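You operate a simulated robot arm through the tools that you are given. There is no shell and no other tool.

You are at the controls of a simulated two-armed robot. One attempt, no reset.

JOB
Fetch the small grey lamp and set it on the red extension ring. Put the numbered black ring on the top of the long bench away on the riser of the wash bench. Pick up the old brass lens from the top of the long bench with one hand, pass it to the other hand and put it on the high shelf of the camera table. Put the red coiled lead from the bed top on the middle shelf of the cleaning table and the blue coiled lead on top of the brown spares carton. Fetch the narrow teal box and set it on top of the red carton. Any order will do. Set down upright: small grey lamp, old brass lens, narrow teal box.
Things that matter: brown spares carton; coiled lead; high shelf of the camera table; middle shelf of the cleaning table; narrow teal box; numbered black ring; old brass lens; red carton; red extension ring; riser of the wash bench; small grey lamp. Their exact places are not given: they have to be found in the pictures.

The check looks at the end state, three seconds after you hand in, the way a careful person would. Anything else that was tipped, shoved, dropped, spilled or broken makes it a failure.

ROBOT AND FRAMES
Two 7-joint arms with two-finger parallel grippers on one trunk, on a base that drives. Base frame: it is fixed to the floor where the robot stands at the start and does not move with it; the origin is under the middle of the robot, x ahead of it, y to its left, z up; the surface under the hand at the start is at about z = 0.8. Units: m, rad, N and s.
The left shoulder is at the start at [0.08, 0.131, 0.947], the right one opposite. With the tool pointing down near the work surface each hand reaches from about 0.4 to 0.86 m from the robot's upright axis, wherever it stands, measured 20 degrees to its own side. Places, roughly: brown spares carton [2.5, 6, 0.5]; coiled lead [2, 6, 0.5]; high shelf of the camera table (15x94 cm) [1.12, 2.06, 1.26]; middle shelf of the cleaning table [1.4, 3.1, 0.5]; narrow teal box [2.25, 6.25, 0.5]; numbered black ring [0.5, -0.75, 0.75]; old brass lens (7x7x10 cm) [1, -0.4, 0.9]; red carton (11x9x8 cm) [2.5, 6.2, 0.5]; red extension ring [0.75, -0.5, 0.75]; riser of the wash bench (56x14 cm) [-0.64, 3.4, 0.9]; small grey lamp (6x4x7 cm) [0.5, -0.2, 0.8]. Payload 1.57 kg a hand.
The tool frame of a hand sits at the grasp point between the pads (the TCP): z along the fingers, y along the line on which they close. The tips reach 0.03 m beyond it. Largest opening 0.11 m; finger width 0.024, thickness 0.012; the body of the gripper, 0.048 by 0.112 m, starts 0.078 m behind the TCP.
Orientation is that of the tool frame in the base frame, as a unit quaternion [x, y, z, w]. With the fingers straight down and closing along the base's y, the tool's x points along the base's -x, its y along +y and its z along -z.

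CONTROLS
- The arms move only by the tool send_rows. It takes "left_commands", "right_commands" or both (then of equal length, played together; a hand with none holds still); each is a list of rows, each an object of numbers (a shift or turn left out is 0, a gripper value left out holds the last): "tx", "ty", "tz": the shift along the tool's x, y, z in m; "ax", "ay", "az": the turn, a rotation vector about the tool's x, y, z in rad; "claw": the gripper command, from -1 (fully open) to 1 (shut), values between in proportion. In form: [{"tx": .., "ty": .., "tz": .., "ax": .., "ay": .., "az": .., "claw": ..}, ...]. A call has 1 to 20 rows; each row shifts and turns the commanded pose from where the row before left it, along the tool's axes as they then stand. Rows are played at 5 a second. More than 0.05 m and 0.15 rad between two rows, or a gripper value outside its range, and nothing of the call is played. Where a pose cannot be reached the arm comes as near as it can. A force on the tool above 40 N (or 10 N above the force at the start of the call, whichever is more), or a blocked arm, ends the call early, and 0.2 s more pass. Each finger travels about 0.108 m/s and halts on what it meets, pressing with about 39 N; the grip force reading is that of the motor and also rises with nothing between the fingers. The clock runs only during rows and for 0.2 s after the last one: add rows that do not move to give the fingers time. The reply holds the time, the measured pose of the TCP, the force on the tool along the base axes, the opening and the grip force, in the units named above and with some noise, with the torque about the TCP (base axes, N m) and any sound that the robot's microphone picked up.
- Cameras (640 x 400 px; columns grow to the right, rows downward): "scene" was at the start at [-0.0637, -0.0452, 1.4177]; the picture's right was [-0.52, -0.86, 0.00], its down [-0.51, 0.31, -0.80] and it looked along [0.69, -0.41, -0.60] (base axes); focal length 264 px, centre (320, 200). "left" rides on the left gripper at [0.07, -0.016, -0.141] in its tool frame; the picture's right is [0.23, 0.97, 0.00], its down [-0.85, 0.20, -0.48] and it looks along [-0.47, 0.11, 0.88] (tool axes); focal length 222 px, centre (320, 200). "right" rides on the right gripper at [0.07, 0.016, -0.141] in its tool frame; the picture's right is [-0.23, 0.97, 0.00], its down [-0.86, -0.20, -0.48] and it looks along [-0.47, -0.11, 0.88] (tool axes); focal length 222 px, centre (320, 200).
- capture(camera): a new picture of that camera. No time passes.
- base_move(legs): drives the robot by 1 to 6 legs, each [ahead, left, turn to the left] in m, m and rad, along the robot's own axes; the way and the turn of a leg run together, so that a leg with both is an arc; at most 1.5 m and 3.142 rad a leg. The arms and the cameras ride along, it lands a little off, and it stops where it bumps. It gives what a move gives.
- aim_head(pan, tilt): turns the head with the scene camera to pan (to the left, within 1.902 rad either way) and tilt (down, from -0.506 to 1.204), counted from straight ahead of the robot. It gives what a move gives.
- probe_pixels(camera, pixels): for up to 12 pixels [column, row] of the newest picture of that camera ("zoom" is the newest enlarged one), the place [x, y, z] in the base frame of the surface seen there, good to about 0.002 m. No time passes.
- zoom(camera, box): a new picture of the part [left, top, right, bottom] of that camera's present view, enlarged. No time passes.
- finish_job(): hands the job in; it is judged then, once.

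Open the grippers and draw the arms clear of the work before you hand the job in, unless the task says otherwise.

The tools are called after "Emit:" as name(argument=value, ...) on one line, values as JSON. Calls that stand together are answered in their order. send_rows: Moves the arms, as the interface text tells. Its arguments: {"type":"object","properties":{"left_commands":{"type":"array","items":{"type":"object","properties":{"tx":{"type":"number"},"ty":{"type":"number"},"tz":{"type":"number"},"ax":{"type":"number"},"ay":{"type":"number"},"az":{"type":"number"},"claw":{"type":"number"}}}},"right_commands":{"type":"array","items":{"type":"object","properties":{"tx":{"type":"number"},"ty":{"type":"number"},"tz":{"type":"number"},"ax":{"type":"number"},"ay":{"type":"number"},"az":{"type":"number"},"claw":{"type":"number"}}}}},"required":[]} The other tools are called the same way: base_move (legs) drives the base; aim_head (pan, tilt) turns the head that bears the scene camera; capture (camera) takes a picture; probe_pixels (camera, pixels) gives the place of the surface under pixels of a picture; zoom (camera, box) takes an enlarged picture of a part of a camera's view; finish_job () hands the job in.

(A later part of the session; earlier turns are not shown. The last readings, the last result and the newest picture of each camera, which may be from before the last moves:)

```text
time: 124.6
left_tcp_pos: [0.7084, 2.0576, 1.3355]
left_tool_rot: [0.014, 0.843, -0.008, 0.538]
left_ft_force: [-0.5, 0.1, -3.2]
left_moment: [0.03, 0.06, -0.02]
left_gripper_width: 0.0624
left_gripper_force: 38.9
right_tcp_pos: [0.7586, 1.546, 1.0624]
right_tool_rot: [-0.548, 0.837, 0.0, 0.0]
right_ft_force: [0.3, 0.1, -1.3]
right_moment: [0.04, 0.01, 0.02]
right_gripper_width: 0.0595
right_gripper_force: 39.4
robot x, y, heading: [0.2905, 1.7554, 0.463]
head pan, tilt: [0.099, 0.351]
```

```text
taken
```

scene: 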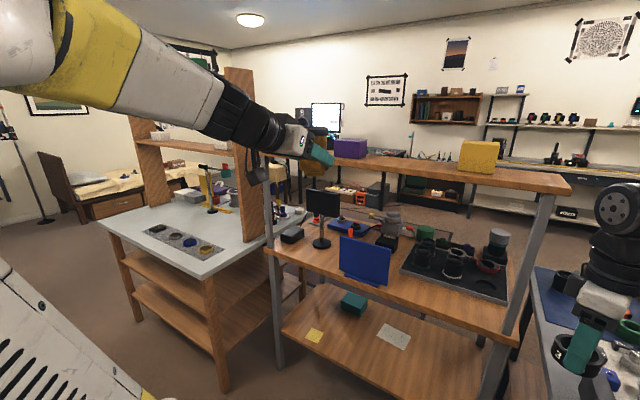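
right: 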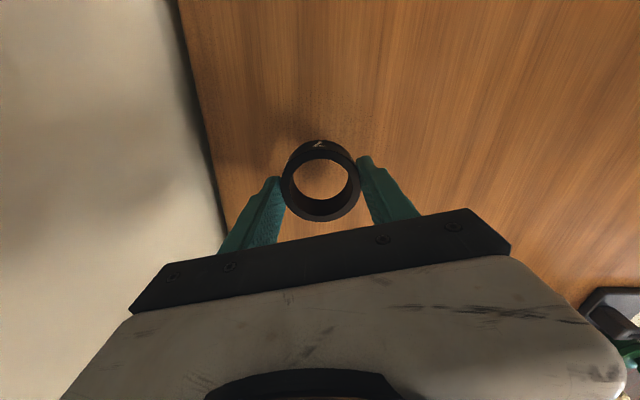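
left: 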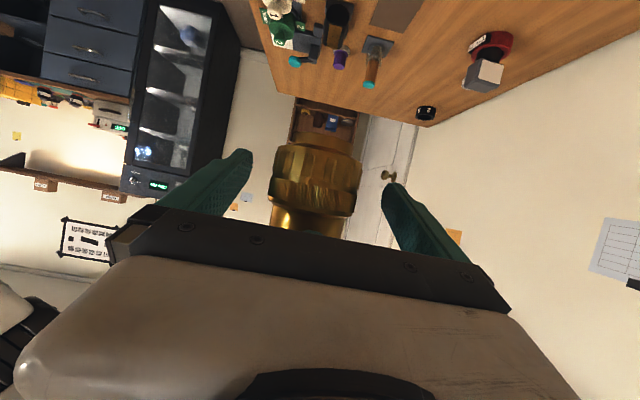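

I turn the robot to heading 0 and move to about (0.49, 2.29), keeping the lens above shelf height.

Emit:
base_move(legs=[[0, 0, -0.463], [0, 0.535, 0], [0.15, 0, 0]])

Emit:
aim_head(pan=0.1, tilt=0.25)

Emit:
capture(camera="scene")

Emit:
capture(camera="left")

```text
time: 130.0
left_tcp_pos: [0.9514, 2.3647, 1.3371]
left_tool_rot: [0.205, 0.818, -0.131, 0.522]
left_ft_force: [-0.9, -0.4, -3.3]
left_moment: [0.01, 0.03, 0.02]
left_gripper_width: 0.0622
left_gripper_force: 39.2
right_tcp_pos: [0.7684, 1.8837, 1.0631]
right_tool_rot: [-0.343, 0.939, 0.0, 0.0]
right_ft_force: [-0.1, -1.0, -0.6]
right_moment: [-0.03, 0.01, 0.02]
right_gripper_width: 0.0597
right_gripper_force: 39.5
robot x, y, heading: [0.4411, 2.2765, -0.003]
head pan, tilt: [0.099, 0.351]
```

```text
time: 130.6
left_tcp_pos: [0.9522, 2.3654, 1.3364]
left_tool_rot: [0.205, 0.818, -0.131, 0.522]
left_ft_force: [-0.5, 0.1, -3.2]
left_moment: [0.02, 0.06, 0.01]
left_gripper_width: 0.0623
left_gripper_force: 38.9
right_tcp_pos: [0.7689, 1.8834, 1.0627]
right_tool_rot: [-0.343, 0.939, 0.001, 0.001]
right_ft_force: [-0.2, 0.2, -0.7]
right_moment: [-0.03, 0.01, 0.04]
right_gripper_width: 0.0599
right_gripper_force: 39.4
robot x, y, heading: [0.4428, 2.2764, 0.005]
head pan, tilt: [0.099, 0.25]
```

```text
taken
```

scene: 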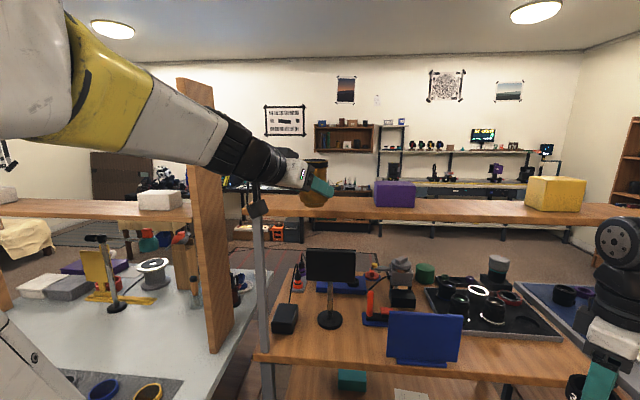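

```text
taken
```

left: 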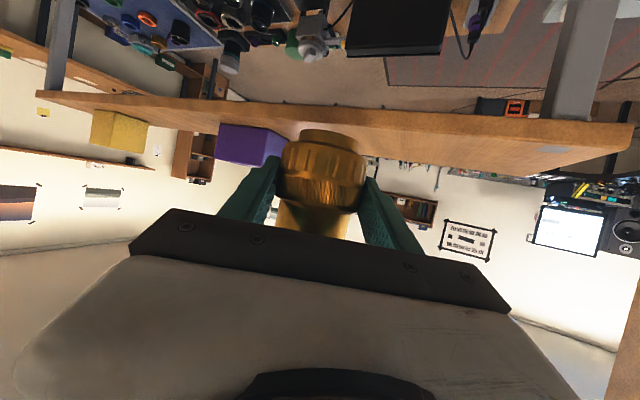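

I check clearance between the left arm and the wooden upright at (205,220), and the lens position, by probing.

Emit:
probe_pixels(camera="scene", pixels=[[200, 240], [225, 290], [185, 95], [240, 150], [290, 175], [316, 168], [316, 200], [265, 205], [345, 208], [395, 195], [330, 190], [258, 270]])

Emit:
zoom(camera="scene", box=[200, 120, 424, 260])

```text
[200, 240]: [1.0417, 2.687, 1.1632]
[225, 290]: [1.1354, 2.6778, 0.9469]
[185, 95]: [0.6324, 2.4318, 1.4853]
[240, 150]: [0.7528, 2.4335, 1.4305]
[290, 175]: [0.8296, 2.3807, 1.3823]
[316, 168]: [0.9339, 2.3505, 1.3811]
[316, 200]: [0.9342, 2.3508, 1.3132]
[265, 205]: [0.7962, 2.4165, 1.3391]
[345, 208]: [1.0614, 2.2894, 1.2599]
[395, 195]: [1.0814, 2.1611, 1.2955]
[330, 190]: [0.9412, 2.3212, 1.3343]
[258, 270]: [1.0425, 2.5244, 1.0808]
```

```text
2.86 times, centred on (312, 190) of scene
```

zoom: 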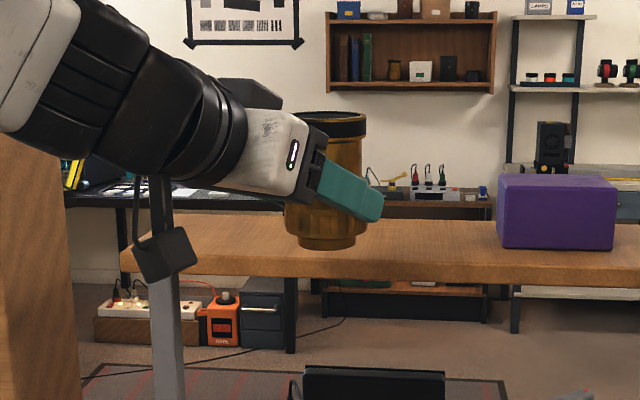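

The lens may lean slightly in the grip, so I zoom in closely and probe its rim and base to measure its tilt.

Emit:
zoom(camera="scene", box=[286, 150, 350, 214])

Emit:
probe_pixels(camera="zoom", pixels=[[130, 105], [200, 105], [280, 105], [200, 60], [200, 150], [270, 160], [110, 310], [180, 330], [250, 310], [150, 360], [200, 362], [200, 85]])

```text
6.25 times, centred on (318, 182) of scene
```

zoom: 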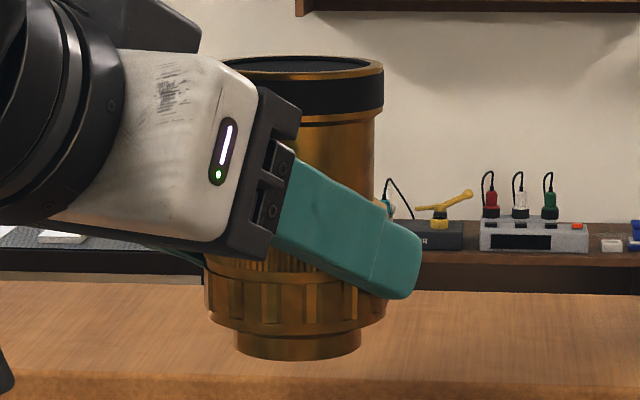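

```text
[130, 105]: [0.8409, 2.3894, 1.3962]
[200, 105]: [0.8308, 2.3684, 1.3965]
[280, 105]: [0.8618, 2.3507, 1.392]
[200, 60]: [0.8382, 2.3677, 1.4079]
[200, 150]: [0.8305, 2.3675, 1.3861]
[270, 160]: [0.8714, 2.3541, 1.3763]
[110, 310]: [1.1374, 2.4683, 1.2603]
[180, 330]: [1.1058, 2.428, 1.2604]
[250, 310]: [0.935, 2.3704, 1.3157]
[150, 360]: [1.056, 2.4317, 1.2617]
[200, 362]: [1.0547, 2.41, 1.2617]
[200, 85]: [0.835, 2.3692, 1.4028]
```

The lens is upright within about 1.5°. Its centre is about (0.962,2.356); I extend the left arm 0.146 m so it is over the shelf's middle at (1.108,2.37).

Emit:
send_rows(left_commands=[{"tx": -0.01285, "ty": 0.0205, "tz": 0.0276}, {"tx": -0.01285, "ty": 0.0205, "tz": 0.0276}, {"tx": -0.01285, "ty": 0.0205, "tz": 0.0276}, {"tx": -0.01285, "ty": 0.0205, "tz": 0.0276}, {}])

Emit:
capture(camera="scene")

Emit:
zoom(camera="scene", box=[260, 140, 388, 220])

Emit:
capture(camera="left")

```text
time: 131.8
left_tcp_pos: [1.0976, 2.3814, 1.3348]
left_tool_rot: [0.206, 0.818, -0.131, 0.521]
left_ft_force: [-0.5, 1.3, -3.0]
left_moment: [-0.01, 0.07, 0.02]
left_gripper_width: 0.0625
left_gripper_force: 38.7
right_tcp_pos: [0.7694, 1.8839, 1.064]
right_tool_rot: [-0.343, 0.939, 0.0, 0.001]
right_ft_force: [0.1, -0.5, -0.2]
right_moment: [-0.02, 0.01, 0.01]
right_gripper_width: 0.0597
right_gripper_force: 38.8
robot x, y, heading: [0.4447, 2.2797, -0.001]
head pan, tilt: [0.099, 0.25]
```

```text
taken
```

scene: 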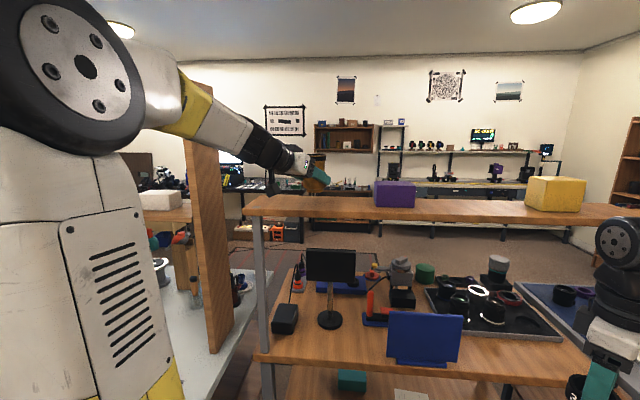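

```text
5.00 times, centred on (324, 180) of scene
```

zoom: 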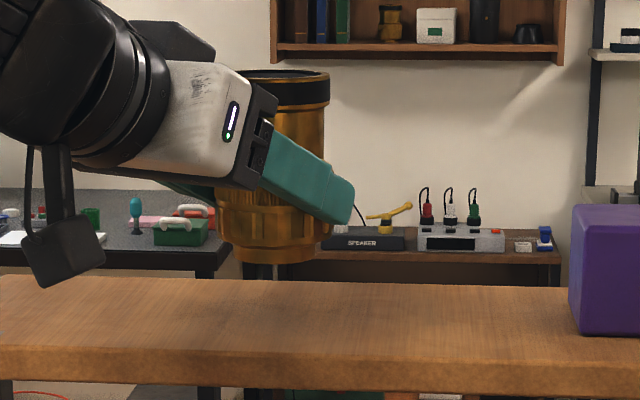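

```text
taken
```

left: 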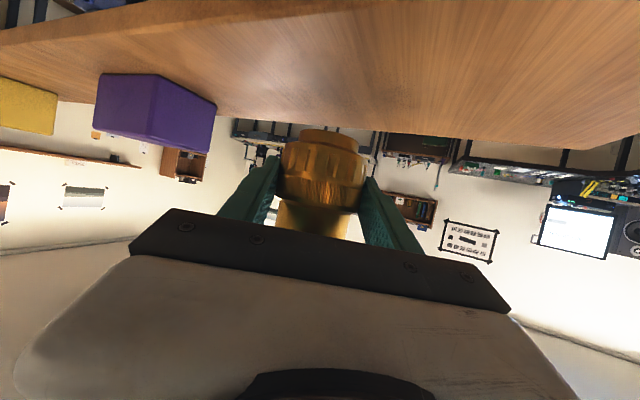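

The lens is over the shelf middle, camera housing clear of the edge. I lower 28 mm.

Emit:
send_rows(left_commands=[{"tx": 0.0091, "tz": 0.0042}, {"tx": 0.0091, "tz": 0.0042}, {"tx": 0.0073, "tz": 0.0034}, {}, {}])

Emit:
zoom(camera="scene", box=[260, 140, 388, 220])

Emit:
capture(camera="left")

```text
time: 133.0
left_tcp_pos: [1.0976, 2.381, 1.3072]
left_tool_rot: [0.204, 0.818, -0.13, 0.522]
left_ft_force: [-0.2, 0.4, -2.5]
left_moment: [0.03, 0.03, 0.02]
left_gripper_width: 0.0624
left_gripper_force: 39.1
right_tcp_pos: [0.7688, 1.8843, 1.0644]
right_tool_rot: [-0.343, 0.94, 0.001, 0.0]
right_ft_force: [0.6, 0.5, 0.3]
right_moment: [0.01, -0.02, -0.01]
right_gripper_width: 0.0597
right_gripper_force: 39.2
robot x, y, heading: [0.4451, 2.2803, 0.001]
head pan, tilt: [0.099, 0.25]
```

```text
5.00 times, centred on (324, 180) of scene
```

zoom: 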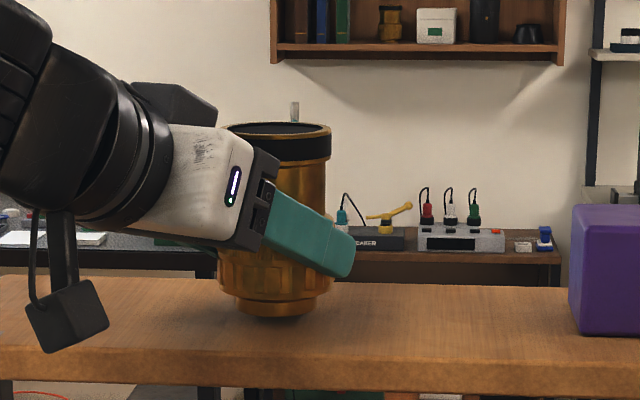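

```text
taken
```

left: 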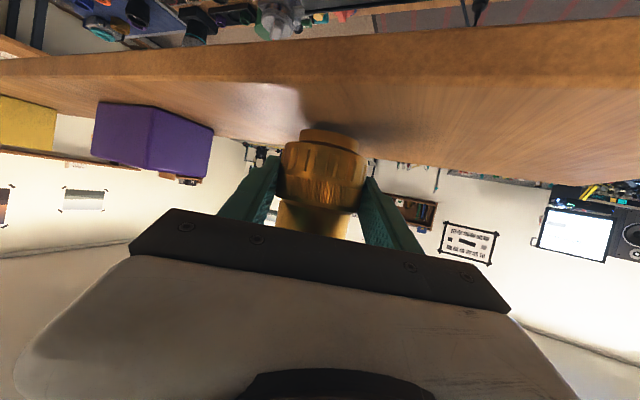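

The base is a few millimetres above the shelf. I lower in 2 mm steps, watching for contact.

Emit:
send_rows(left_commands=[{"tx": 0.0027, "tz": 0.00127}, {"tx": 0.0018, "tz": 0.00085}, {}])

Emit:
send_rows(left_commands=[{"tx": 0.0014, "tz": 0.00063}, {}])

Emit:
zoom(camera="scene", box=[280, 150, 376, 210])

```text
time: 133.8
left_tcp_pos: [1.0966, 2.3802, 1.3026]
left_tool_rot: [0.205, 0.819, -0.13, 0.521]
left_ft_force: [0.3, 0.3, -2.1]
left_moment: [0.04, 0.08, 0.01]
left_gripper_width: 0.0623
left_gripper_force: 38.9
right_tcp_pos: [0.7687, 1.8835, 1.0622]
right_tool_rot: [-0.343, 0.939, 0.0, 0.001]
right_ft_force: [0.2, 0.3, 0.2]
right_moment: [-0.03, 0.02, 0.03]
right_gripper_width: 0.06
right_gripper_force: 39.1
robot x, y, heading: [0.4429, 2.2812, 0.004]
head pan, tilt: [0.099, 0.25]
```

```text
time: 134.4
left_tcp_pos: [1.0962, 2.3815, 1.3028]
left_tool_rot: [0.205, 0.817, -0.13, 0.523]
left_ft_force: [-0.8, 1.6, 11.4]
left_moment: [0.1, 0.23, -0.05]
left_gripper_width: 0.0623
left_gripper_force: 38.9
right_tcp_pos: [0.7684, 1.8835, 1.0635]
right_tool_rot: [-0.343, 0.939, 0.001, 0.0]
right_ft_force: [0.0, -0.1, -0.4]
right_moment: [0.02, 0.01, -0.02]
right_gripper_width: 0.0596
right_gripper_force: 39.6
robot x, y, heading: [0.4427, 2.2836, 0.001]
head pan, tilt: [0.099, 0.25]
```

```text
6.67 times, centred on (328, 180) of scene
```

zoom: 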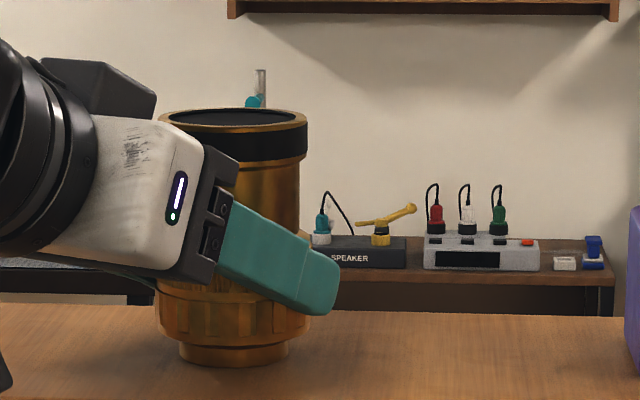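

Contact (about 14 N). I open the left gripper in steps and check that the lens stands.

Emit:
send_rows(left_commands=[{"claw": -0.2}, {"claw": -0.4}, {"claw": -0.7}, {"claw": -1}, {}, {}])

Emit:
zoom(camera="scene", box=[280, 150, 376, 210])

Emit:
capture(camera="left")

```text
time: 135.8
left_tcp_pos: [1.0963, 2.3816, 1.3004]
left_tool_rot: [0.205, 0.818, -0.13, 0.521]
left_ft_force: [0.3, -0.6, -0.8]
left_moment: [-0.01, 0.03, -0.01]
left_gripper_width: 0.1102
left_gripper_force: 0.0
right_tcp_pos: [0.7689, 1.8847, 1.064]
right_tool_rot: [-0.343, 0.939, 0.0, 0.0]
right_ft_force: [-0.1, 0.5, -0.2]
right_moment: [0.02, -0.01, -0.03]
right_gripper_width: 0.0599
right_gripper_force: 38.7
robot x, y, heading: [0.4409, 2.28, -0.002]
head pan, tilt: [0.099, 0.25]
```

```text
6.67 times, centred on (328, 180) of scene
```

zoom: 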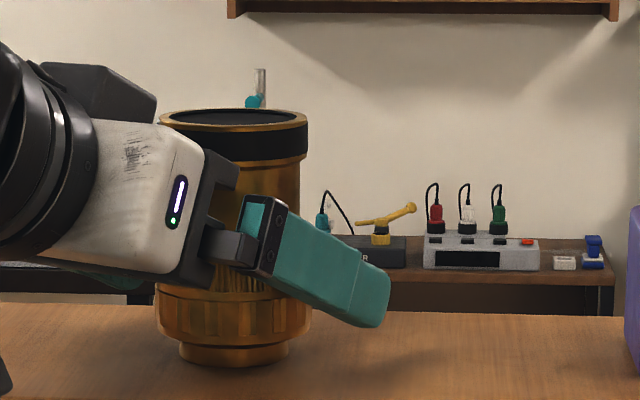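

```text
taken
```

left: 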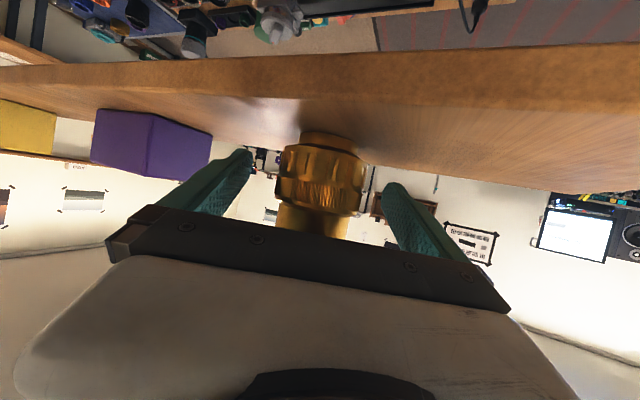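

The lens stands upright on the high shelf. I withdraw the left hand along its own axis.

Emit:
send_rows(left_commands=[{"tz": -0.03}, {"tz": -0.04}, {"tz": -0.04}, {"tz": -0.04}, {}])

Emit:
capture(camera="scene")

Emit:
zoom(camera="scene", box=[280, 140, 440, 240])

```text
time: 137.0
left_tcp_pos: [0.977, 2.4448, 1.3651]
left_tool_rot: [0.206, 0.818, -0.131, 0.521]
left_ft_force: [-0.1, 0.9, -0.1]
left_moment: [-0.02, 0.01, 0.03]
left_gripper_width: 0.11
left_gripper_force: 0.2
right_tcp_pos: [0.7688, 1.884, 1.064]
right_tool_rot: [-0.343, 0.939, 0.001, 0.0]
right_ft_force: [0.3, 0.2, -0.4]
right_moment: [0.03, -0.04, 0.01]
right_gripper_width: 0.0602
right_gripper_force: 38.8
robot x, y, heading: [0.4412, 2.2814, -0.003]
head pan, tilt: [0.099, 0.25]
```

```text
taken
```

scene: 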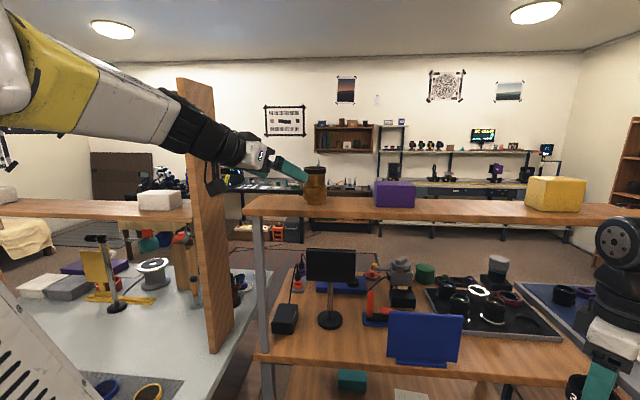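

```text
4.00 times, centred on (360, 190) of scene
```

zoom: 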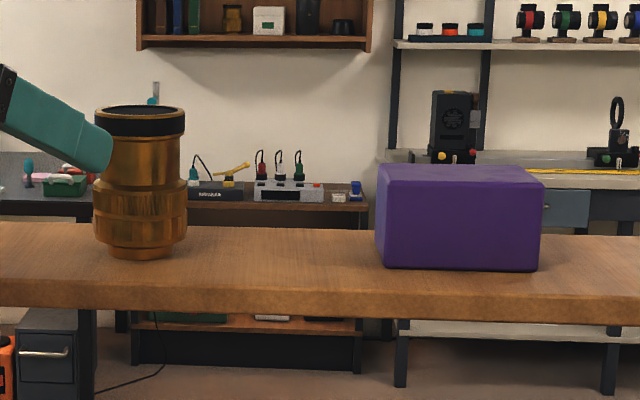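

The lens is standing well on the shelf. I back the base off 0.2 m, turn around to face the wash bench, and look.

Emit:
base_move(legs=[[-0.2, 0, 0], [0, 0, 3.141]])

Emit:
aim_head(pan=-0.75, tilt=0.4)

Emit:
capture(camera="scene")

```text
time: 146.0
left_tcp_pos: [-0.2945, 2.1131, 1.3645]
left_tool_rot: [0.819, -0.204, -0.521, -0.129]
left_ft_force: [0.1, 0.7, -0.5]
left_moment: [-0.01, -0.03, 0.01]
left_gripper_width: 0.11
left_gripper_force: 0.2
right_tcp_pos: [-0.0849, 2.6768, 1.0641]
right_tool_rot: [0.939, 0.344, -0.001, 0.0]
right_ft_force: [0.8, 0.5, -1.0]
right_moment: [-0.02, 0.01, -0.01]
right_gripper_width: 0.0598
right_gripper_force: 38.8
robot x, y, heading: [0.2398, 2.2785, -3.135]
head pan, tilt: [0.099, 0.25]
```

```text
time: 147.2
left_tcp_pos: [-0.2938, 2.1133, 1.3639]
left_tool_rot: [0.818, -0.205, -0.521, -0.131]
left_ft_force: [0.5, 0.9, 0.9]
left_moment: [0.02, 0.0, 0.02]
left_gripper_width: 0.1101
left_gripper_force: 0.0
right_tcp_pos: [-0.0851, 2.6749, 1.0637]
right_tool_rot: [0.939, 0.345, 0.0, 0.0]
right_ft_force: [-0.1, 0.4, -1.0]
right_moment: [0.0, 0.03, 0.04]
right_gripper_width: 0.0597
right_gripper_force: 39.3
robot x, y, heading: [0.2411, 2.2769, -3.135]
head pan, tilt: [-0.75, 0.4]
```

```text
taken
```

scene: 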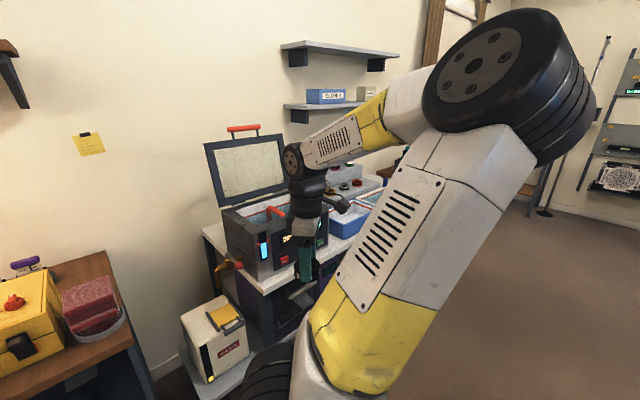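

I slide 0.75 m to the robot's right (+y) along the aisle and look at the wash bench.

Emit:
base_move(legs=[[0, -0.75, 0]])

Emit:
aim_head(pan=-0.3, tilt=0.5)

Emit:
capture(camera="scene")

```text
time: 151.3
left_tcp_pos: [-0.3087, 2.8526, 1.3647]
left_tool_rot: [0.824, -0.181, -0.525, -0.115]
left_ft_force: [-0.2, 0.3, 0.1]
left_moment: [-0.04, 0.0, 0.0]
left_gripper_width: 0.1099
left_gripper_force: 0.1
right_tcp_pos: [-0.1303, 3.4245, 1.0633]
right_tool_rot: [0.929, 0.37, 0.0, 0.0]
right_ft_force: [0.4, 0.5, -0.2]
right_moment: [0.0, -0.02, -0.03]
right_gripper_width: 0.0599
right_gripper_force: 38.6
robot x, y, heading: [0.2201, 3.0502, -3.084]
head pan, tilt: [-0.75, 0.4]
```

```text
time: 152.2
left_tcp_pos: [-0.3076, 2.8525, 1.3645]
left_tool_rot: [0.824, -0.181, -0.525, -0.115]
left_ft_force: [0.0, 0.5, 0.6]
left_moment: [0.0, 0.02, 0.01]
left_gripper_width: 0.11
left_gripper_force: 0.1
right_tcp_pos: [-0.1308, 3.4255, 1.0637]
right_tool_rot: [0.929, 0.371, 0.0, -0.001]
right_ft_force: [0.7, -0.3, -0.7]
right_moment: [0.01, -0.02, 0.01]
right_gripper_width: 0.0597
right_gripper_force: 38.5
robot x, y, heading: [0.2182, 3.0495, -3.082]
head pan, tilt: [-0.3, 0.499]
```

```text
taken
```

scene: 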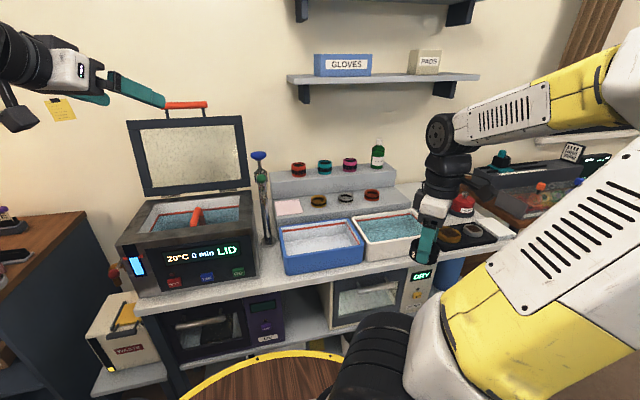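

A two-step stand with rings is visible at (340,190). I zoom and probe to identify the riser at z≈0.9.

Emit:
zoom(camera="scene", box=[250, 130, 442, 250])

Emit:
probe_pixels(camera="scene", pixels=[[310, 178], [360, 172], [290, 182], [330, 203], [395, 200], [300, 212], [310, 190], [420, 190], [340, 275], [345, 225], [410, 200], [280, 195]])

```text
3.33 times, centred on (346, 190) of scene
```

zoom: 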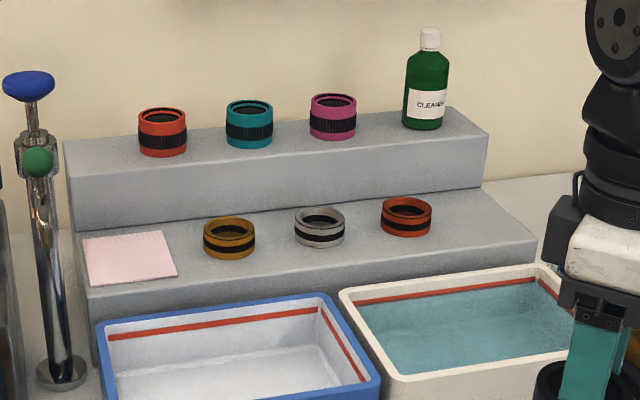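

```text
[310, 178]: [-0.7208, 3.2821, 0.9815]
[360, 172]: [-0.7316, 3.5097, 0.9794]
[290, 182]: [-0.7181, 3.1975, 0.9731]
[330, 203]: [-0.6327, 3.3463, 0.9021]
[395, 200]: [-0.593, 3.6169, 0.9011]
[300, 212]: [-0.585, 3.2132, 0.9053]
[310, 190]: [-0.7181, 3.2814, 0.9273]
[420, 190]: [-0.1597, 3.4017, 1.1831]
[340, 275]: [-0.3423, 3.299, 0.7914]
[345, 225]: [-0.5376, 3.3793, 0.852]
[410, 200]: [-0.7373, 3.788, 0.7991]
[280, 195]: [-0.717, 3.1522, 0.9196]
```

The lower step (z≈0.90, x≈-0.57…-0.715) is the riser, with three rings and a pink cloth on it. I probe their exact positions and the ends of the step.

Emit:
probe_pixels(camera="zoom", pixels=[[85, 285], [532, 243], [483, 192], [80, 233], [205, 240], [253, 240], [296, 228], [343, 228], [383, 218], [431, 218], [176, 275], [165, 232]])

Emit:
zoom(camera="scene", box=[338, 170, 418, 220])

```text
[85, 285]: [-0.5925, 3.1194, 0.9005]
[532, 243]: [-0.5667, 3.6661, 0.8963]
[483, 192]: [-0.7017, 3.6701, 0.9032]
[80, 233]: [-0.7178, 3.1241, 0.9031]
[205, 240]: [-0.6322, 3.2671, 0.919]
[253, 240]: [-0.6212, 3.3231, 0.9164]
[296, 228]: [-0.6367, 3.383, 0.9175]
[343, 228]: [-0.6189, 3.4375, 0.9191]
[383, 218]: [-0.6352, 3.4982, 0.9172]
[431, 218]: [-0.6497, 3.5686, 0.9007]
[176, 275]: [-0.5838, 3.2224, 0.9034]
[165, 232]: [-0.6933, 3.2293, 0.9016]
```

```text
8.00 times, centred on (378, 195) of scene
```

zoom: 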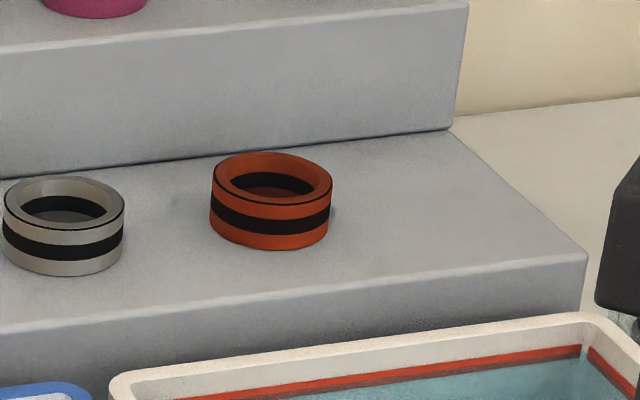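

Riser spans y 3.115–3.67; its free end is y 3.56–3.67, so I'll put the black ring at (-0.64, 3.615). I turn the right hand so it will close along x, and retract the left hand.

Emit:
send_rows(right_commands=[{"az": -0.135}, {"az": -0.135}, {"az": -0.135}, {"az": -0.135}, {"az": -0.135}, {"az": -0.135}, {}], left_commands=[{"tx": 0.0244, "ty": -0.0168, "tz": -0.0287}, {"tx": 0.0244, "ty": -0.0168, "tz": -0.0287}, {"tx": 0.0244, "ty": -0.0168, "tz": -0.0287}, {"tx": 0.0244, "ty": -0.0168, "tz": -0.0287}, {}, {}, {}])

Emit:
base_move(legs=[[0.21, -0.29, -0.058]])

Emit:
aim_head(pan=-0.35, tilt=0.6)

Emit:
capture(camera="scene")

```text
time: 153.8
left_tcp_pos: [-0.1469, 2.8525, 1.3256]
left_tool_rot: [0.824, -0.181, -0.525, -0.115]
left_ft_force: [0.3, -0.7, -0.7]
left_moment: [0.03, 0.03, 0.0]
left_gripper_width: 0.1101
left_gripper_force: 0.1
right_tcp_pos: [-0.1315, 3.4236, 1.0633]
right_tool_rot: [0.707, 0.707, 0.0, 0.0]
right_ft_force: [0.9, -0.3, -0.6]
right_moment: [-0.03, 0.01, 0.03]
right_gripper_width: 0.0596
right_gripper_force: 38.6
robot x, y, heading: [0.2139, 3.0458, -3.089]
head pan, tilt: [-0.3, 0.499]
```

```text
time: 156.2
left_tcp_pos: [-0.3732, 3.1659, 1.3261]
left_tool_rot: [0.818, -0.203, -0.522, -0.129]
left_ft_force: [0.2, 0.4, 0.5]
left_moment: [0.04, -0.03, 0.01]
left_gripper_width: 0.11
left_gripper_force: 0.0
right_tcp_pos: [-0.3263, 3.7377, 1.0622]
right_tool_rot: [0.727, 0.687, 0.0, 0.0]
right_ft_force: [-0.1, 0.1, -0.2]
right_moment: [0.02, 0.02, -0.01]
right_gripper_width: 0.0596
right_gripper_force: 39.0
robot x, y, heading: [0.0014, 3.3446, -3.138]
head pan, tilt: [-0.3, 0.499]
```

```text
time: 156.8
left_tcp_pos: [-0.3759, 3.1666, 1.3267]
left_tool_rot: [0.819, -0.203, -0.522, -0.128]
left_ft_force: [-0.4, 0.3, -0.5]
left_moment: [0.0, 0.01, 0.0]
left_gripper_width: 0.1101
left_gripper_force: 0.1
right_tcp_pos: [-0.3276, 3.7368, 1.0647]
right_tool_rot: [0.727, 0.686, 0.0, -0.001]
right_ft_force: [0.8, 0.0, -0.5]
right_moment: [0.01, 0.03, -0.02]
right_gripper_width: 0.0597
right_gripper_force: 39.1
robot x, y, heading: [-0.0016, 3.3478, -3.142]
head pan, tilt: [-0.351, 0.6]
```

```text
taken
```

scene: 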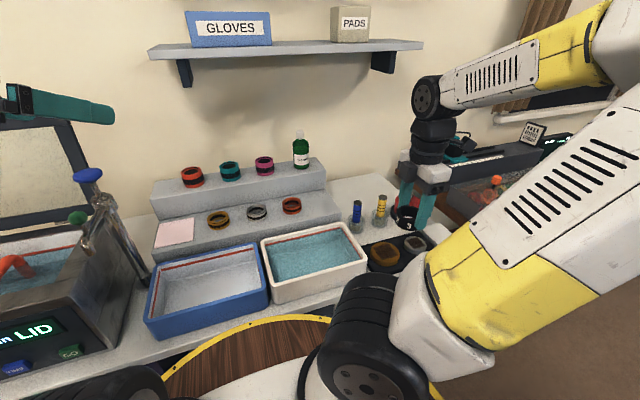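

The right hand is near (-0.33,3.74). I check its view of the held ring and probe the vials and free riser end.

Emit:
capture(camera="right")

Emit:
probe_pixels(camera="scene", pixels=[[357, 205], [382, 200], [356, 230], [325, 205], [335, 215], [300, 205], [291, 205], [323, 170], [302, 150], [430, 145]])

Emit:
zoom(camera="scene", box=[250, 130, 442, 250])

```text
taken
```

right: 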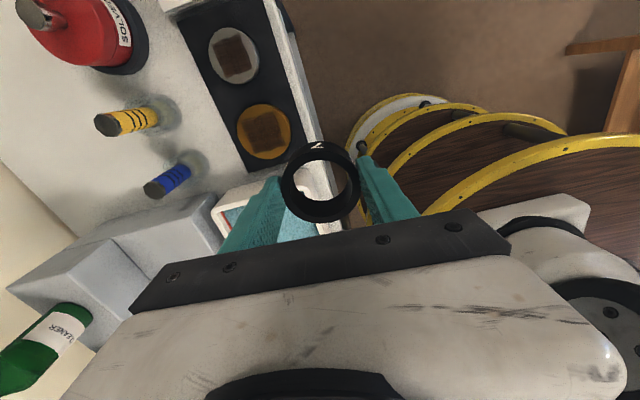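

```text
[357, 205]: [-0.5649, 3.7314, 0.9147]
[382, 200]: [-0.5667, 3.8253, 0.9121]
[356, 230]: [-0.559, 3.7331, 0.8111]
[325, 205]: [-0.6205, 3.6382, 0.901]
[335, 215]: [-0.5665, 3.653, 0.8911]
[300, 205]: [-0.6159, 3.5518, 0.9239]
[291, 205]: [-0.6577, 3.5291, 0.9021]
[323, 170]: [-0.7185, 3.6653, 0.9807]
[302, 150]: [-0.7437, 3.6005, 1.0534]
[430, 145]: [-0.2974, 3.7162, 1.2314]
```

```text
3.33 times, centred on (346, 190) of scene
```

zoom: 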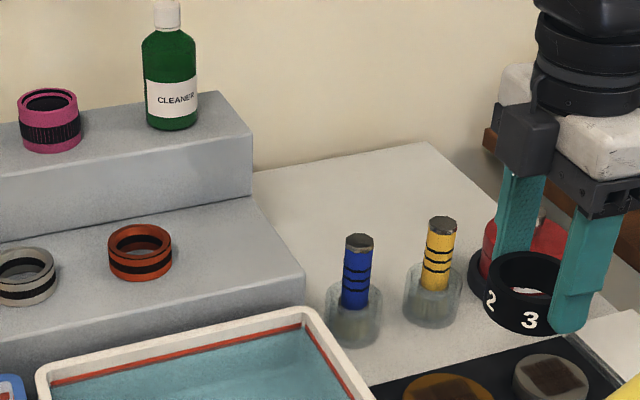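

Vials (top 0.92) and the cleaner bottle (-0.76,3.60) are noted. I move the ring over the riser's free end at z≈1.06.

Emit:
send_rows(right_commands=[{"tx": -0.0182, "ty": -0.038}, {"tx": -0.0182, "ty": -0.038}, {"tx": -0.0182, "ty": -0.038}, {"tx": -0.0182, "ty": -0.038}, {"tx": -0.0182, "ty": -0.038}, {"tx": -0.0182, "ty": -0.038}, {"tx": -0.0182, "ty": -0.038}, {"tx": -0.0182, "ty": -0.038}, {}])

Emit:
capture(camera="right")

Emit:
capture(camera="scene")

```text
time: 158.8
left_tcp_pos: [-0.3745, 3.1677, 1.3243]
left_tool_rot: [0.818, -0.203, -0.522, -0.129]
left_ft_force: [-0.1, 0.0, 0.2]
left_moment: [0.01, 0.0, 0.02]
left_gripper_width: 0.1099
left_gripper_force: 0.1
right_tcp_pos: [-0.6403, 3.6177, 1.0644]
right_tool_rot: [0.728, 0.686, 0.001, 0.0]
right_ft_force: [-0.3, 0.6, -0.9]
right_moment: [-0.03, 0.0, -0.01]
right_gripper_width: 0.0598
right_gripper_force: 39.0
right hand out of reach, approached as far as the arm can: row 8
robot x, y, heading: [-0.0007, 3.3393, -3.136]
head pan, tilt: [-0.351, 0.6]
```

```text
taken
```

right: 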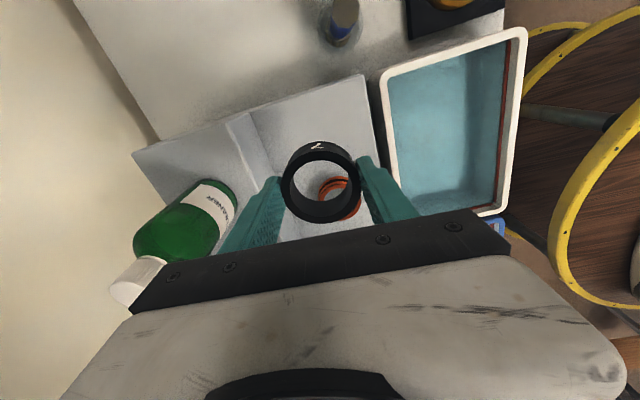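

```text
taken
```

scene: 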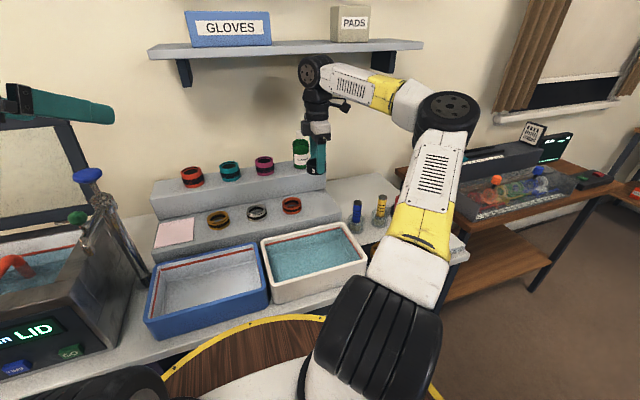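

The ring is over the free end. I lower 0.09 m with a 6 mm shift toward -y, then look.

Emit:
send_rows(right_commands=[{"tz": 0.03}, {"tz": 0.03}, {"tz": 0.03, "tx": -0.004}, {}, {}])

Emit:
capture(camera="right")

Emit:
zoom(camera="scene", box=[250, 130, 378, 250])

```text
time: 160.0
left_tcp_pos: [-0.3749, 3.167, 1.3256]
left_tool_rot: [0.819, -0.203, -0.522, -0.128]
left_ft_force: [-0.5, -0.6, -0.4]
left_moment: [-0.03, -0.01, 0.01]
left_gripper_width: 0.1102
left_gripper_force: 0.0
right_tcp_pos: [-0.6375, 3.6089, 0.9725]
right_tool_rot: [0.726, 0.687, 0.0, 0.0]
right_ft_force: [-0.8, 0.0, 0.6]
right_moment: [0.01, 0.02, -0.01]
right_gripper_width: 0.0594
right_gripper_force: 39.3
robot x, y, heading: [0.0036, 3.3449, -3.135]
head pan, tilt: [-0.351, 0.6]
```

```text
taken
```

right: 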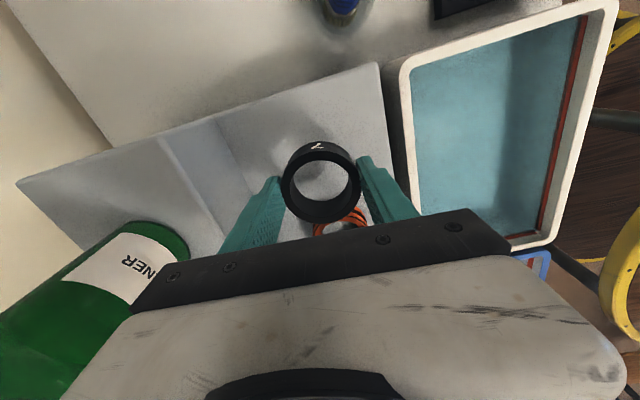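

```text
3.33 times, centred on (314, 190) of scene
```

zoom: 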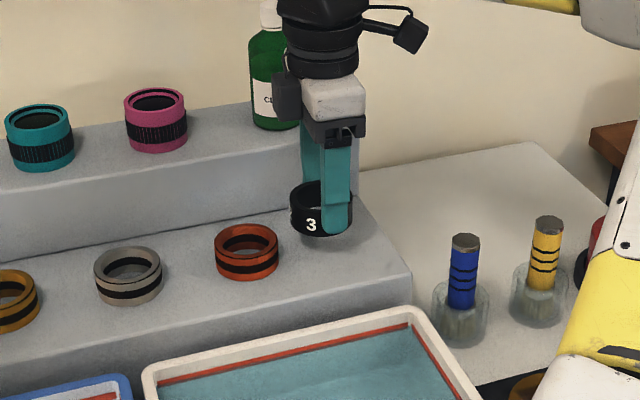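

The ring hangs right of the orange ring with clear margins. I lower 25 mm, then by small steps to contact.

Emit:
send_rows(right_commands=[{"tz": 0.013}, {"tz": 0.012}, {}])

Emit:
send_rows(right_commands=[{"tz": 0.002}, {"tz": 0.002}, {}])

```text
time: 160.8
left_tcp_pos: [-0.3743, 3.1667, 1.3259]
left_tool_rot: [0.818, -0.203, -0.522, -0.129]
left_ft_force: [0.1, 0.1, -0.4]
left_moment: [-0.02, -0.02, 0.01]
left_gripper_width: 0.1097
left_gripper_force: 0.2
right_tcp_pos: [-0.6376, 3.6102, 0.9476]
right_tool_rot: [0.727, 0.687, 0.001, 0.0]
right_ft_force: [0.4, 0.2, 0.2]
right_moment: [-0.02, 0.02, -0.03]
right_gripper_width: 0.0597
right_gripper_force: 39.6
robot x, y, heading: [-0.0045, 3.343, -3.138]
head pan, tilt: [-0.351, 0.6]
```

```text
time: 161.6
left_tcp_pos: [-0.3735, 3.1665, 1.3261]
left_tool_rot: [0.819, -0.203, -0.521, -0.128]
left_ft_force: [0.2, -0.2, -0.2]
left_moment: [-0.02, 0.02, 0.04]
left_gripper_width: 0.1101
left_gripper_force: 0.1
right_tcp_pos: [-0.6372, 3.6107, 0.9439]
right_tool_rot: [0.726, 0.687, -0.001, 0.0]
right_ft_force: [0.5, 0.2, 0.1]
right_moment: [0.05, -0.01, 0.04]
right_gripper_width: 0.06
right_gripper_force: 39.0
robot x, y, heading: [-0.0012, 3.3414, -3.137]
head pan, tilt: [-0.351, 0.6]
```

Emit:
send_rows(right_commands=[{"tz": 0.0015}, {}])

Emit:
send_rows(right_commands=[{"tz": 0.0015}, {}])

Emit:
zoom(camera="scene", box=[280, 170, 376, 230])

```text
time: 162.2
left_tcp_pos: [-0.3737, 3.1662, 1.3248]
left_tool_rot: [0.818, -0.203, -0.522, -0.129]
left_ft_force: [-0.6, -0.3, -0.2]
left_moment: [0.01, -0.01, -0.03]
left_gripper_width: 0.1098
left_gripper_force: 0.1
right_tcp_pos: [-0.6379, 3.6108, 0.9422]
right_tool_rot: [0.726, 0.687, 0.0, 0.0]
right_ft_force: [-0.3, -1.5, -1.2]
right_moment: [-0.02, 0.0, 0.01]
right_gripper_width: 0.0595
right_gripper_force: 39.4
robot x, y, heading: [-0.0006, 3.3435, -3.134]
head pan, tilt: [-0.351, 0.6]
```

```text
time: 162.8
left_tcp_pos: [-0.3746, 3.1675, 1.3247]
left_tool_rot: [0.819, -0.203, -0.521, -0.129]
left_ft_force: [1.0, 0.3, -0.9]
left_moment: [-0.01, 0.0, -0.05]
left_gripper_width: 0.1099
left_gripper_force: 0.0
right_tcp_pos: [-0.6384, 3.6108, 0.9412]
right_tool_rot: [0.727, 0.687, 0.0, 0.0]
right_ft_force: [0.1, -0.2, -1.4]
right_moment: [-0.01, 0.03, -0.02]
right_gripper_width: 0.0595
right_gripper_force: 38.8
robot x, y, heading: [-0.0017, 3.3446, -3.137]
head pan, tilt: [-0.351, 0.6]
```

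```text
6.67 times, centred on (328, 200) of scene
```

zoom: 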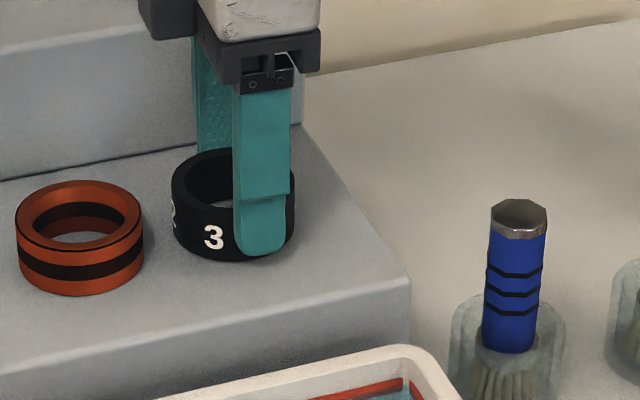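

Almost touching. I continue in small steps.

Emit:
send_rows(right_commands=[{"tz": 0.0015}, {}])

Emit:
send_rows(right_commands=[{"tz": 0.0015}, {}])

```text
time: 163.4
left_tcp_pos: [-0.375, 3.1671, 1.3261]
left_tool_rot: [0.819, -0.203, -0.522, -0.129]
left_ft_force: [-0.5, -0.3, -0.1]
left_moment: [0.0, -0.04, -0.01]
left_gripper_width: 0.11
left_gripper_force: 0.0
right_tcp_pos: [-0.6386, 3.6106, 0.9401]
right_tool_rot: [0.726, 0.688, 0.0, 0.0]
right_ft_force: [0.6, -0.2, -0.3]
right_moment: [0.02, 0.0, -0.01]
right_gripper_width: 0.0599
right_gripper_force: 39.5
robot x, y, heading: [-0.001, 3.3417, -3.137]
head pan, tilt: [-0.351, 0.6]
```

```text
time: 164.0
left_tcp_pos: [-0.3738, 3.1672, 1.3254]
left_tool_rot: [0.819, -0.203, -0.521, -0.128]
left_ft_force: [-0.1, -0.7, 0.3]
left_moment: [-0.02, -0.01, -0.02]
left_gripper_width: 0.1101
left_gripper_force: 0.0
right_tcp_pos: [-0.6377, 3.6102, 0.9387]
right_tool_rot: [0.727, 0.686, -0.001, -0.001]
right_ft_force: [-1.1, 2.0, 7.0]
right_moment: [0.17, -0.15, 0.08]
right_gripper_width: 0.0598
right_gripper_force: 39.2
robot x, y, heading: [-0.0016, 3.3453, -3.137]
head pan, tilt: [-0.351, 0.6]
```

Contact at 7 N. I open the right gripper to about 0.085 m (keeping clear of the step behind) and rise.

Emit:
send_rows(right_commands=[{"claw": -0.3}, {"claw": -0.5}, {}, {}])

Emit:
zoom(camera="scene", box=[280, 170, 376, 230])

Emit:
capture(camera="right")

```text
time: 165.0
left_tcp_pos: [-0.3756, 3.1669, 1.3244]
left_tool_rot: [0.819, -0.203, -0.521, -0.129]
left_ft_force: [-0.7, -0.2, 0.3]
left_moment: [-0.02, 0.01, -0.01]
left_gripper_width: 0.1099
left_gripper_force: 0.1
right_tcp_pos: [-0.6368, 3.6094, 0.9391]
right_tool_rot: [0.726, 0.687, 0.0, 0.0]
right_ft_force: [-0.7, 0.9, -1.1]
right_moment: [0.0, 0.0, -0.02]
right_gripper_width: 0.0824
right_gripper_force: 0.1
robot x, y, heading: [0.0011, 3.3449, -3.138]
head pan, tilt: [-0.351, 0.6]
```

```text
6.67 times, centred on (328, 200) of scene
```

zoom: 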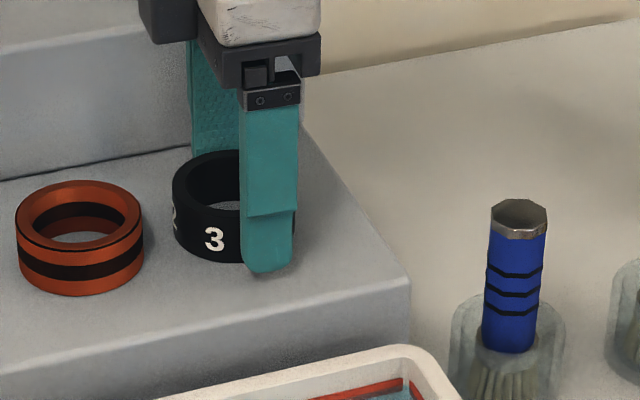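

```text
taken
```

right: 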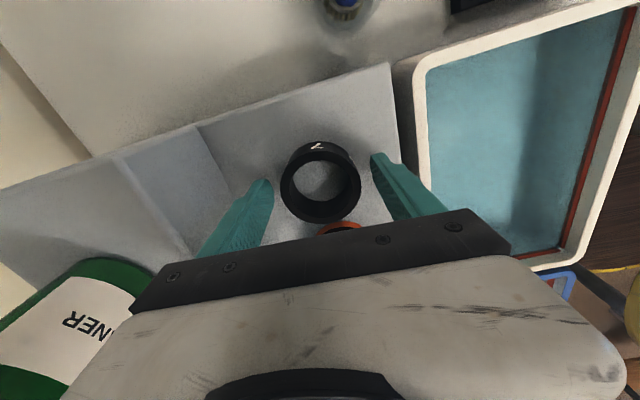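

The ring stands flat on the riser. I raise the right hand straight up and draw it back.

Emit:
send_rows(right_commands=[{"tz": -0.03}, {"tz": -0.04}, {"tz": -0.04}, {"ty": 0.03, "tz": -0.02}, {"ty": 0.04}, {"ty": 0.04}, {"ty": 0.04}, {"ty": 0.04}, {"ty": 0.04}, {}])

Emit:
capture(camera="scene")

Emit:
zoom(camera="scene", box=[250, 130, 378, 250])

```text
time: 167.2
left_tcp_pos: [-0.3753, 3.1672, 1.3261]
left_tool_rot: [0.819, -0.203, -0.522, -0.128]
left_ft_force: [0.0, -0.6, 0.4]
left_moment: [0.0, -0.01, 0.0]
left_gripper_width: 0.11
left_gripper_force: 0.0
right_tcp_pos: [-0.4082, 3.5954, 1.0681]
right_tool_rot: [0.727, 0.687, -0.001, 0.0]
right_ft_force: [0.6, 0.1, 0.6]
right_moment: [0.0, -0.01, 0.05]
right_gripper_width: 0.0828
right_gripper_force: 0.1
robot x, y, heading: [0.0014, 3.3433, -3.139]
head pan, tilt: [-0.351, 0.6]
```

```text
taken
```

scene: 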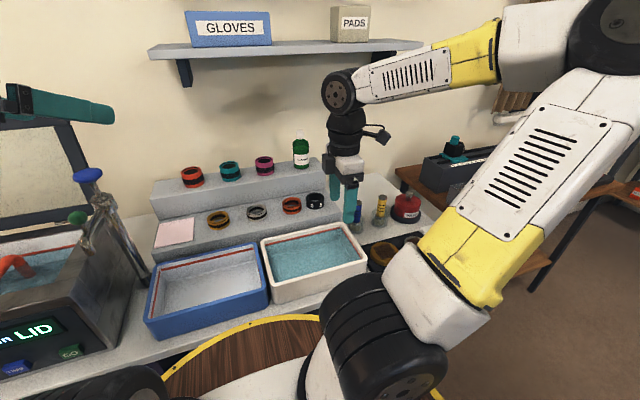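

```text
3.33 times, centred on (314, 190) of scene
```

zoom: 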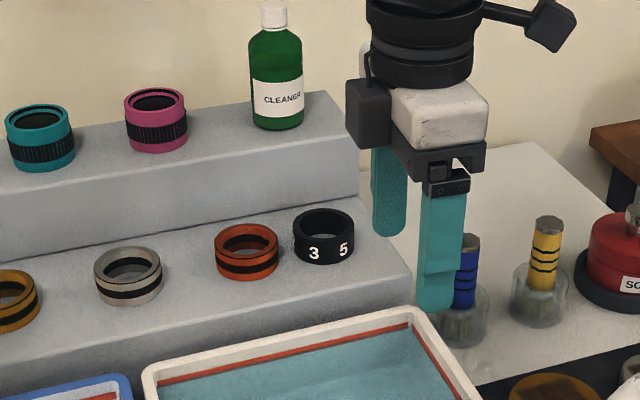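

The black ring sits on the riser beside the orange one. I back off, turn to face +y, drive up the aisle and look at the bed area.

Emit:
base_move(legs=[[-0.28, 0, 0], [0, 0, -1.571], [0.9, 0, 0]])

Emit:
aim_head(pan=-0.6, tilt=0.35)

Emit:
capture(camera="scene")

```text
time: 177.3
left_tcp_pos: [0.0869, 4.6189, 1.3264]
left_tool_rot: [-0.436, 0.722, 0.278, 0.459]
left_ft_force: [-0.2, -0.3, -0.4]
left_moment: [0.0, 0.0, 0.0]
left_gripper_width: 0.1101
left_gripper_force: 0.1
right_tcp_pos: [0.5159, 4.652, 1.0675]
right_tool_rot: [1.0, -0.027, 0.0, 0.0]
right_ft_force: [0.5, -0.1, -0.2]
right_moment: [-0.04, -0.03, 0.01]
right_gripper_width: 0.0826
right_gripper_force: 0.0
robot x, y, heading: [0.2674, 4.2431, 1.577]
head pan, tilt: [-0.351, 0.6]
```

```text
time: 178.1
left_tcp_pos: [0.0868, 4.6189, 1.3261]
left_tool_rot: [-0.436, 0.721, 0.279, 0.46]
left_ft_force: [0.0, 0.0, -0.4]
left_moment: [0.01, 0.02, 0.02]
left_gripper_width: 0.11
left_gripper_force: 0.1
right_tcp_pos: [0.515, 4.6533, 1.067]
right_tool_rot: [1.0, -0.028, 0.0, 0.0]
right_ft_force: [-0.4, 0.5, -0.5]
right_moment: [0.04, 0.01, 0.01]
right_gripper_width: 0.0826
right_gripper_force: 0.1
robot x, y, heading: [0.2659, 4.2416, 1.577]
head pan, tilt: [-0.6, 0.351]
```

```text
taken
```

scene: 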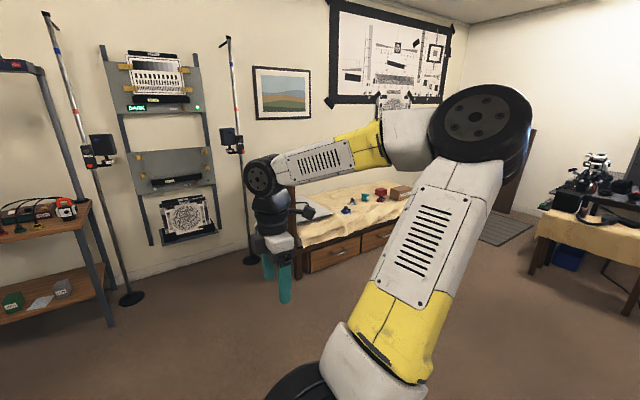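

The bed is ahead to the right. I turn right about 0.8 rad and drive nearer to get a proper view.

Emit:
base_move(legs=[[0, 0, -0.8], [0.8, 0, 0]])

Emit:
aim_head(pan=0.05, tilt=0.5)

Emit:
capture(camera="scene")

```text
time: 184.5
left_tcp_pos: [1.0136, 5.1739, 1.3258]
left_tool_rot: [-0.104, 0.837, 0.067, 0.533]
left_ft_force: [0.6, 0.2, 0.0]
left_moment: [0.01, -0.02, -0.01]
left_gripper_width: 0.11
left_gripper_force: 0.0
right_tcp_pos: [1.3253, 4.8755, 1.0683]
right_tool_rot: [0.901, -0.434, -0.001, 0.0]
right_ft_force: [-0.5, 0.0, -0.6]
right_moment: [0.02, 0.0, -0.03]
right_gripper_width: 0.0823
right_gripper_force: 0.0
robot x, y, heading: [0.8519, 4.7914, 0.736]
head pan, tilt: [-0.6, 0.351]
```

```text
time: 185.5
left_tcp_pos: [1.0155, 5.1733, 1.3254]
left_tool_rot: [-0.105, 0.837, 0.067, 0.533]
left_ft_force: [0.2, 0.5, 0.3]
left_moment: [-0.03, 0.02, -0.01]
left_gripper_width: 0.1099
left_gripper_force: 0.1
right_tcp_pos: [1.3261, 4.8765, 1.0672]
right_tool_rot: [0.901, -0.433, 0.0, 0.0]
right_ft_force: [0.4, 0.5, -0.9]
right_moment: [-0.02, -0.02, 0.0]
right_gripper_width: 0.0826
right_gripper_force: 0.1
robot x, y, heading: [0.8563, 4.7905, 0.742]
head pan, tilt: [0.051, 0.499]
```

```text
taken
```

scene: 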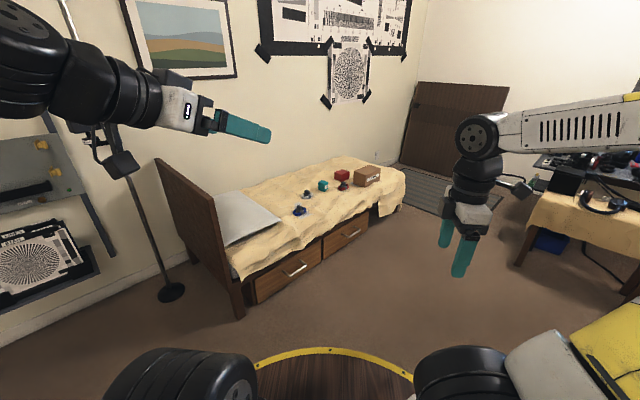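

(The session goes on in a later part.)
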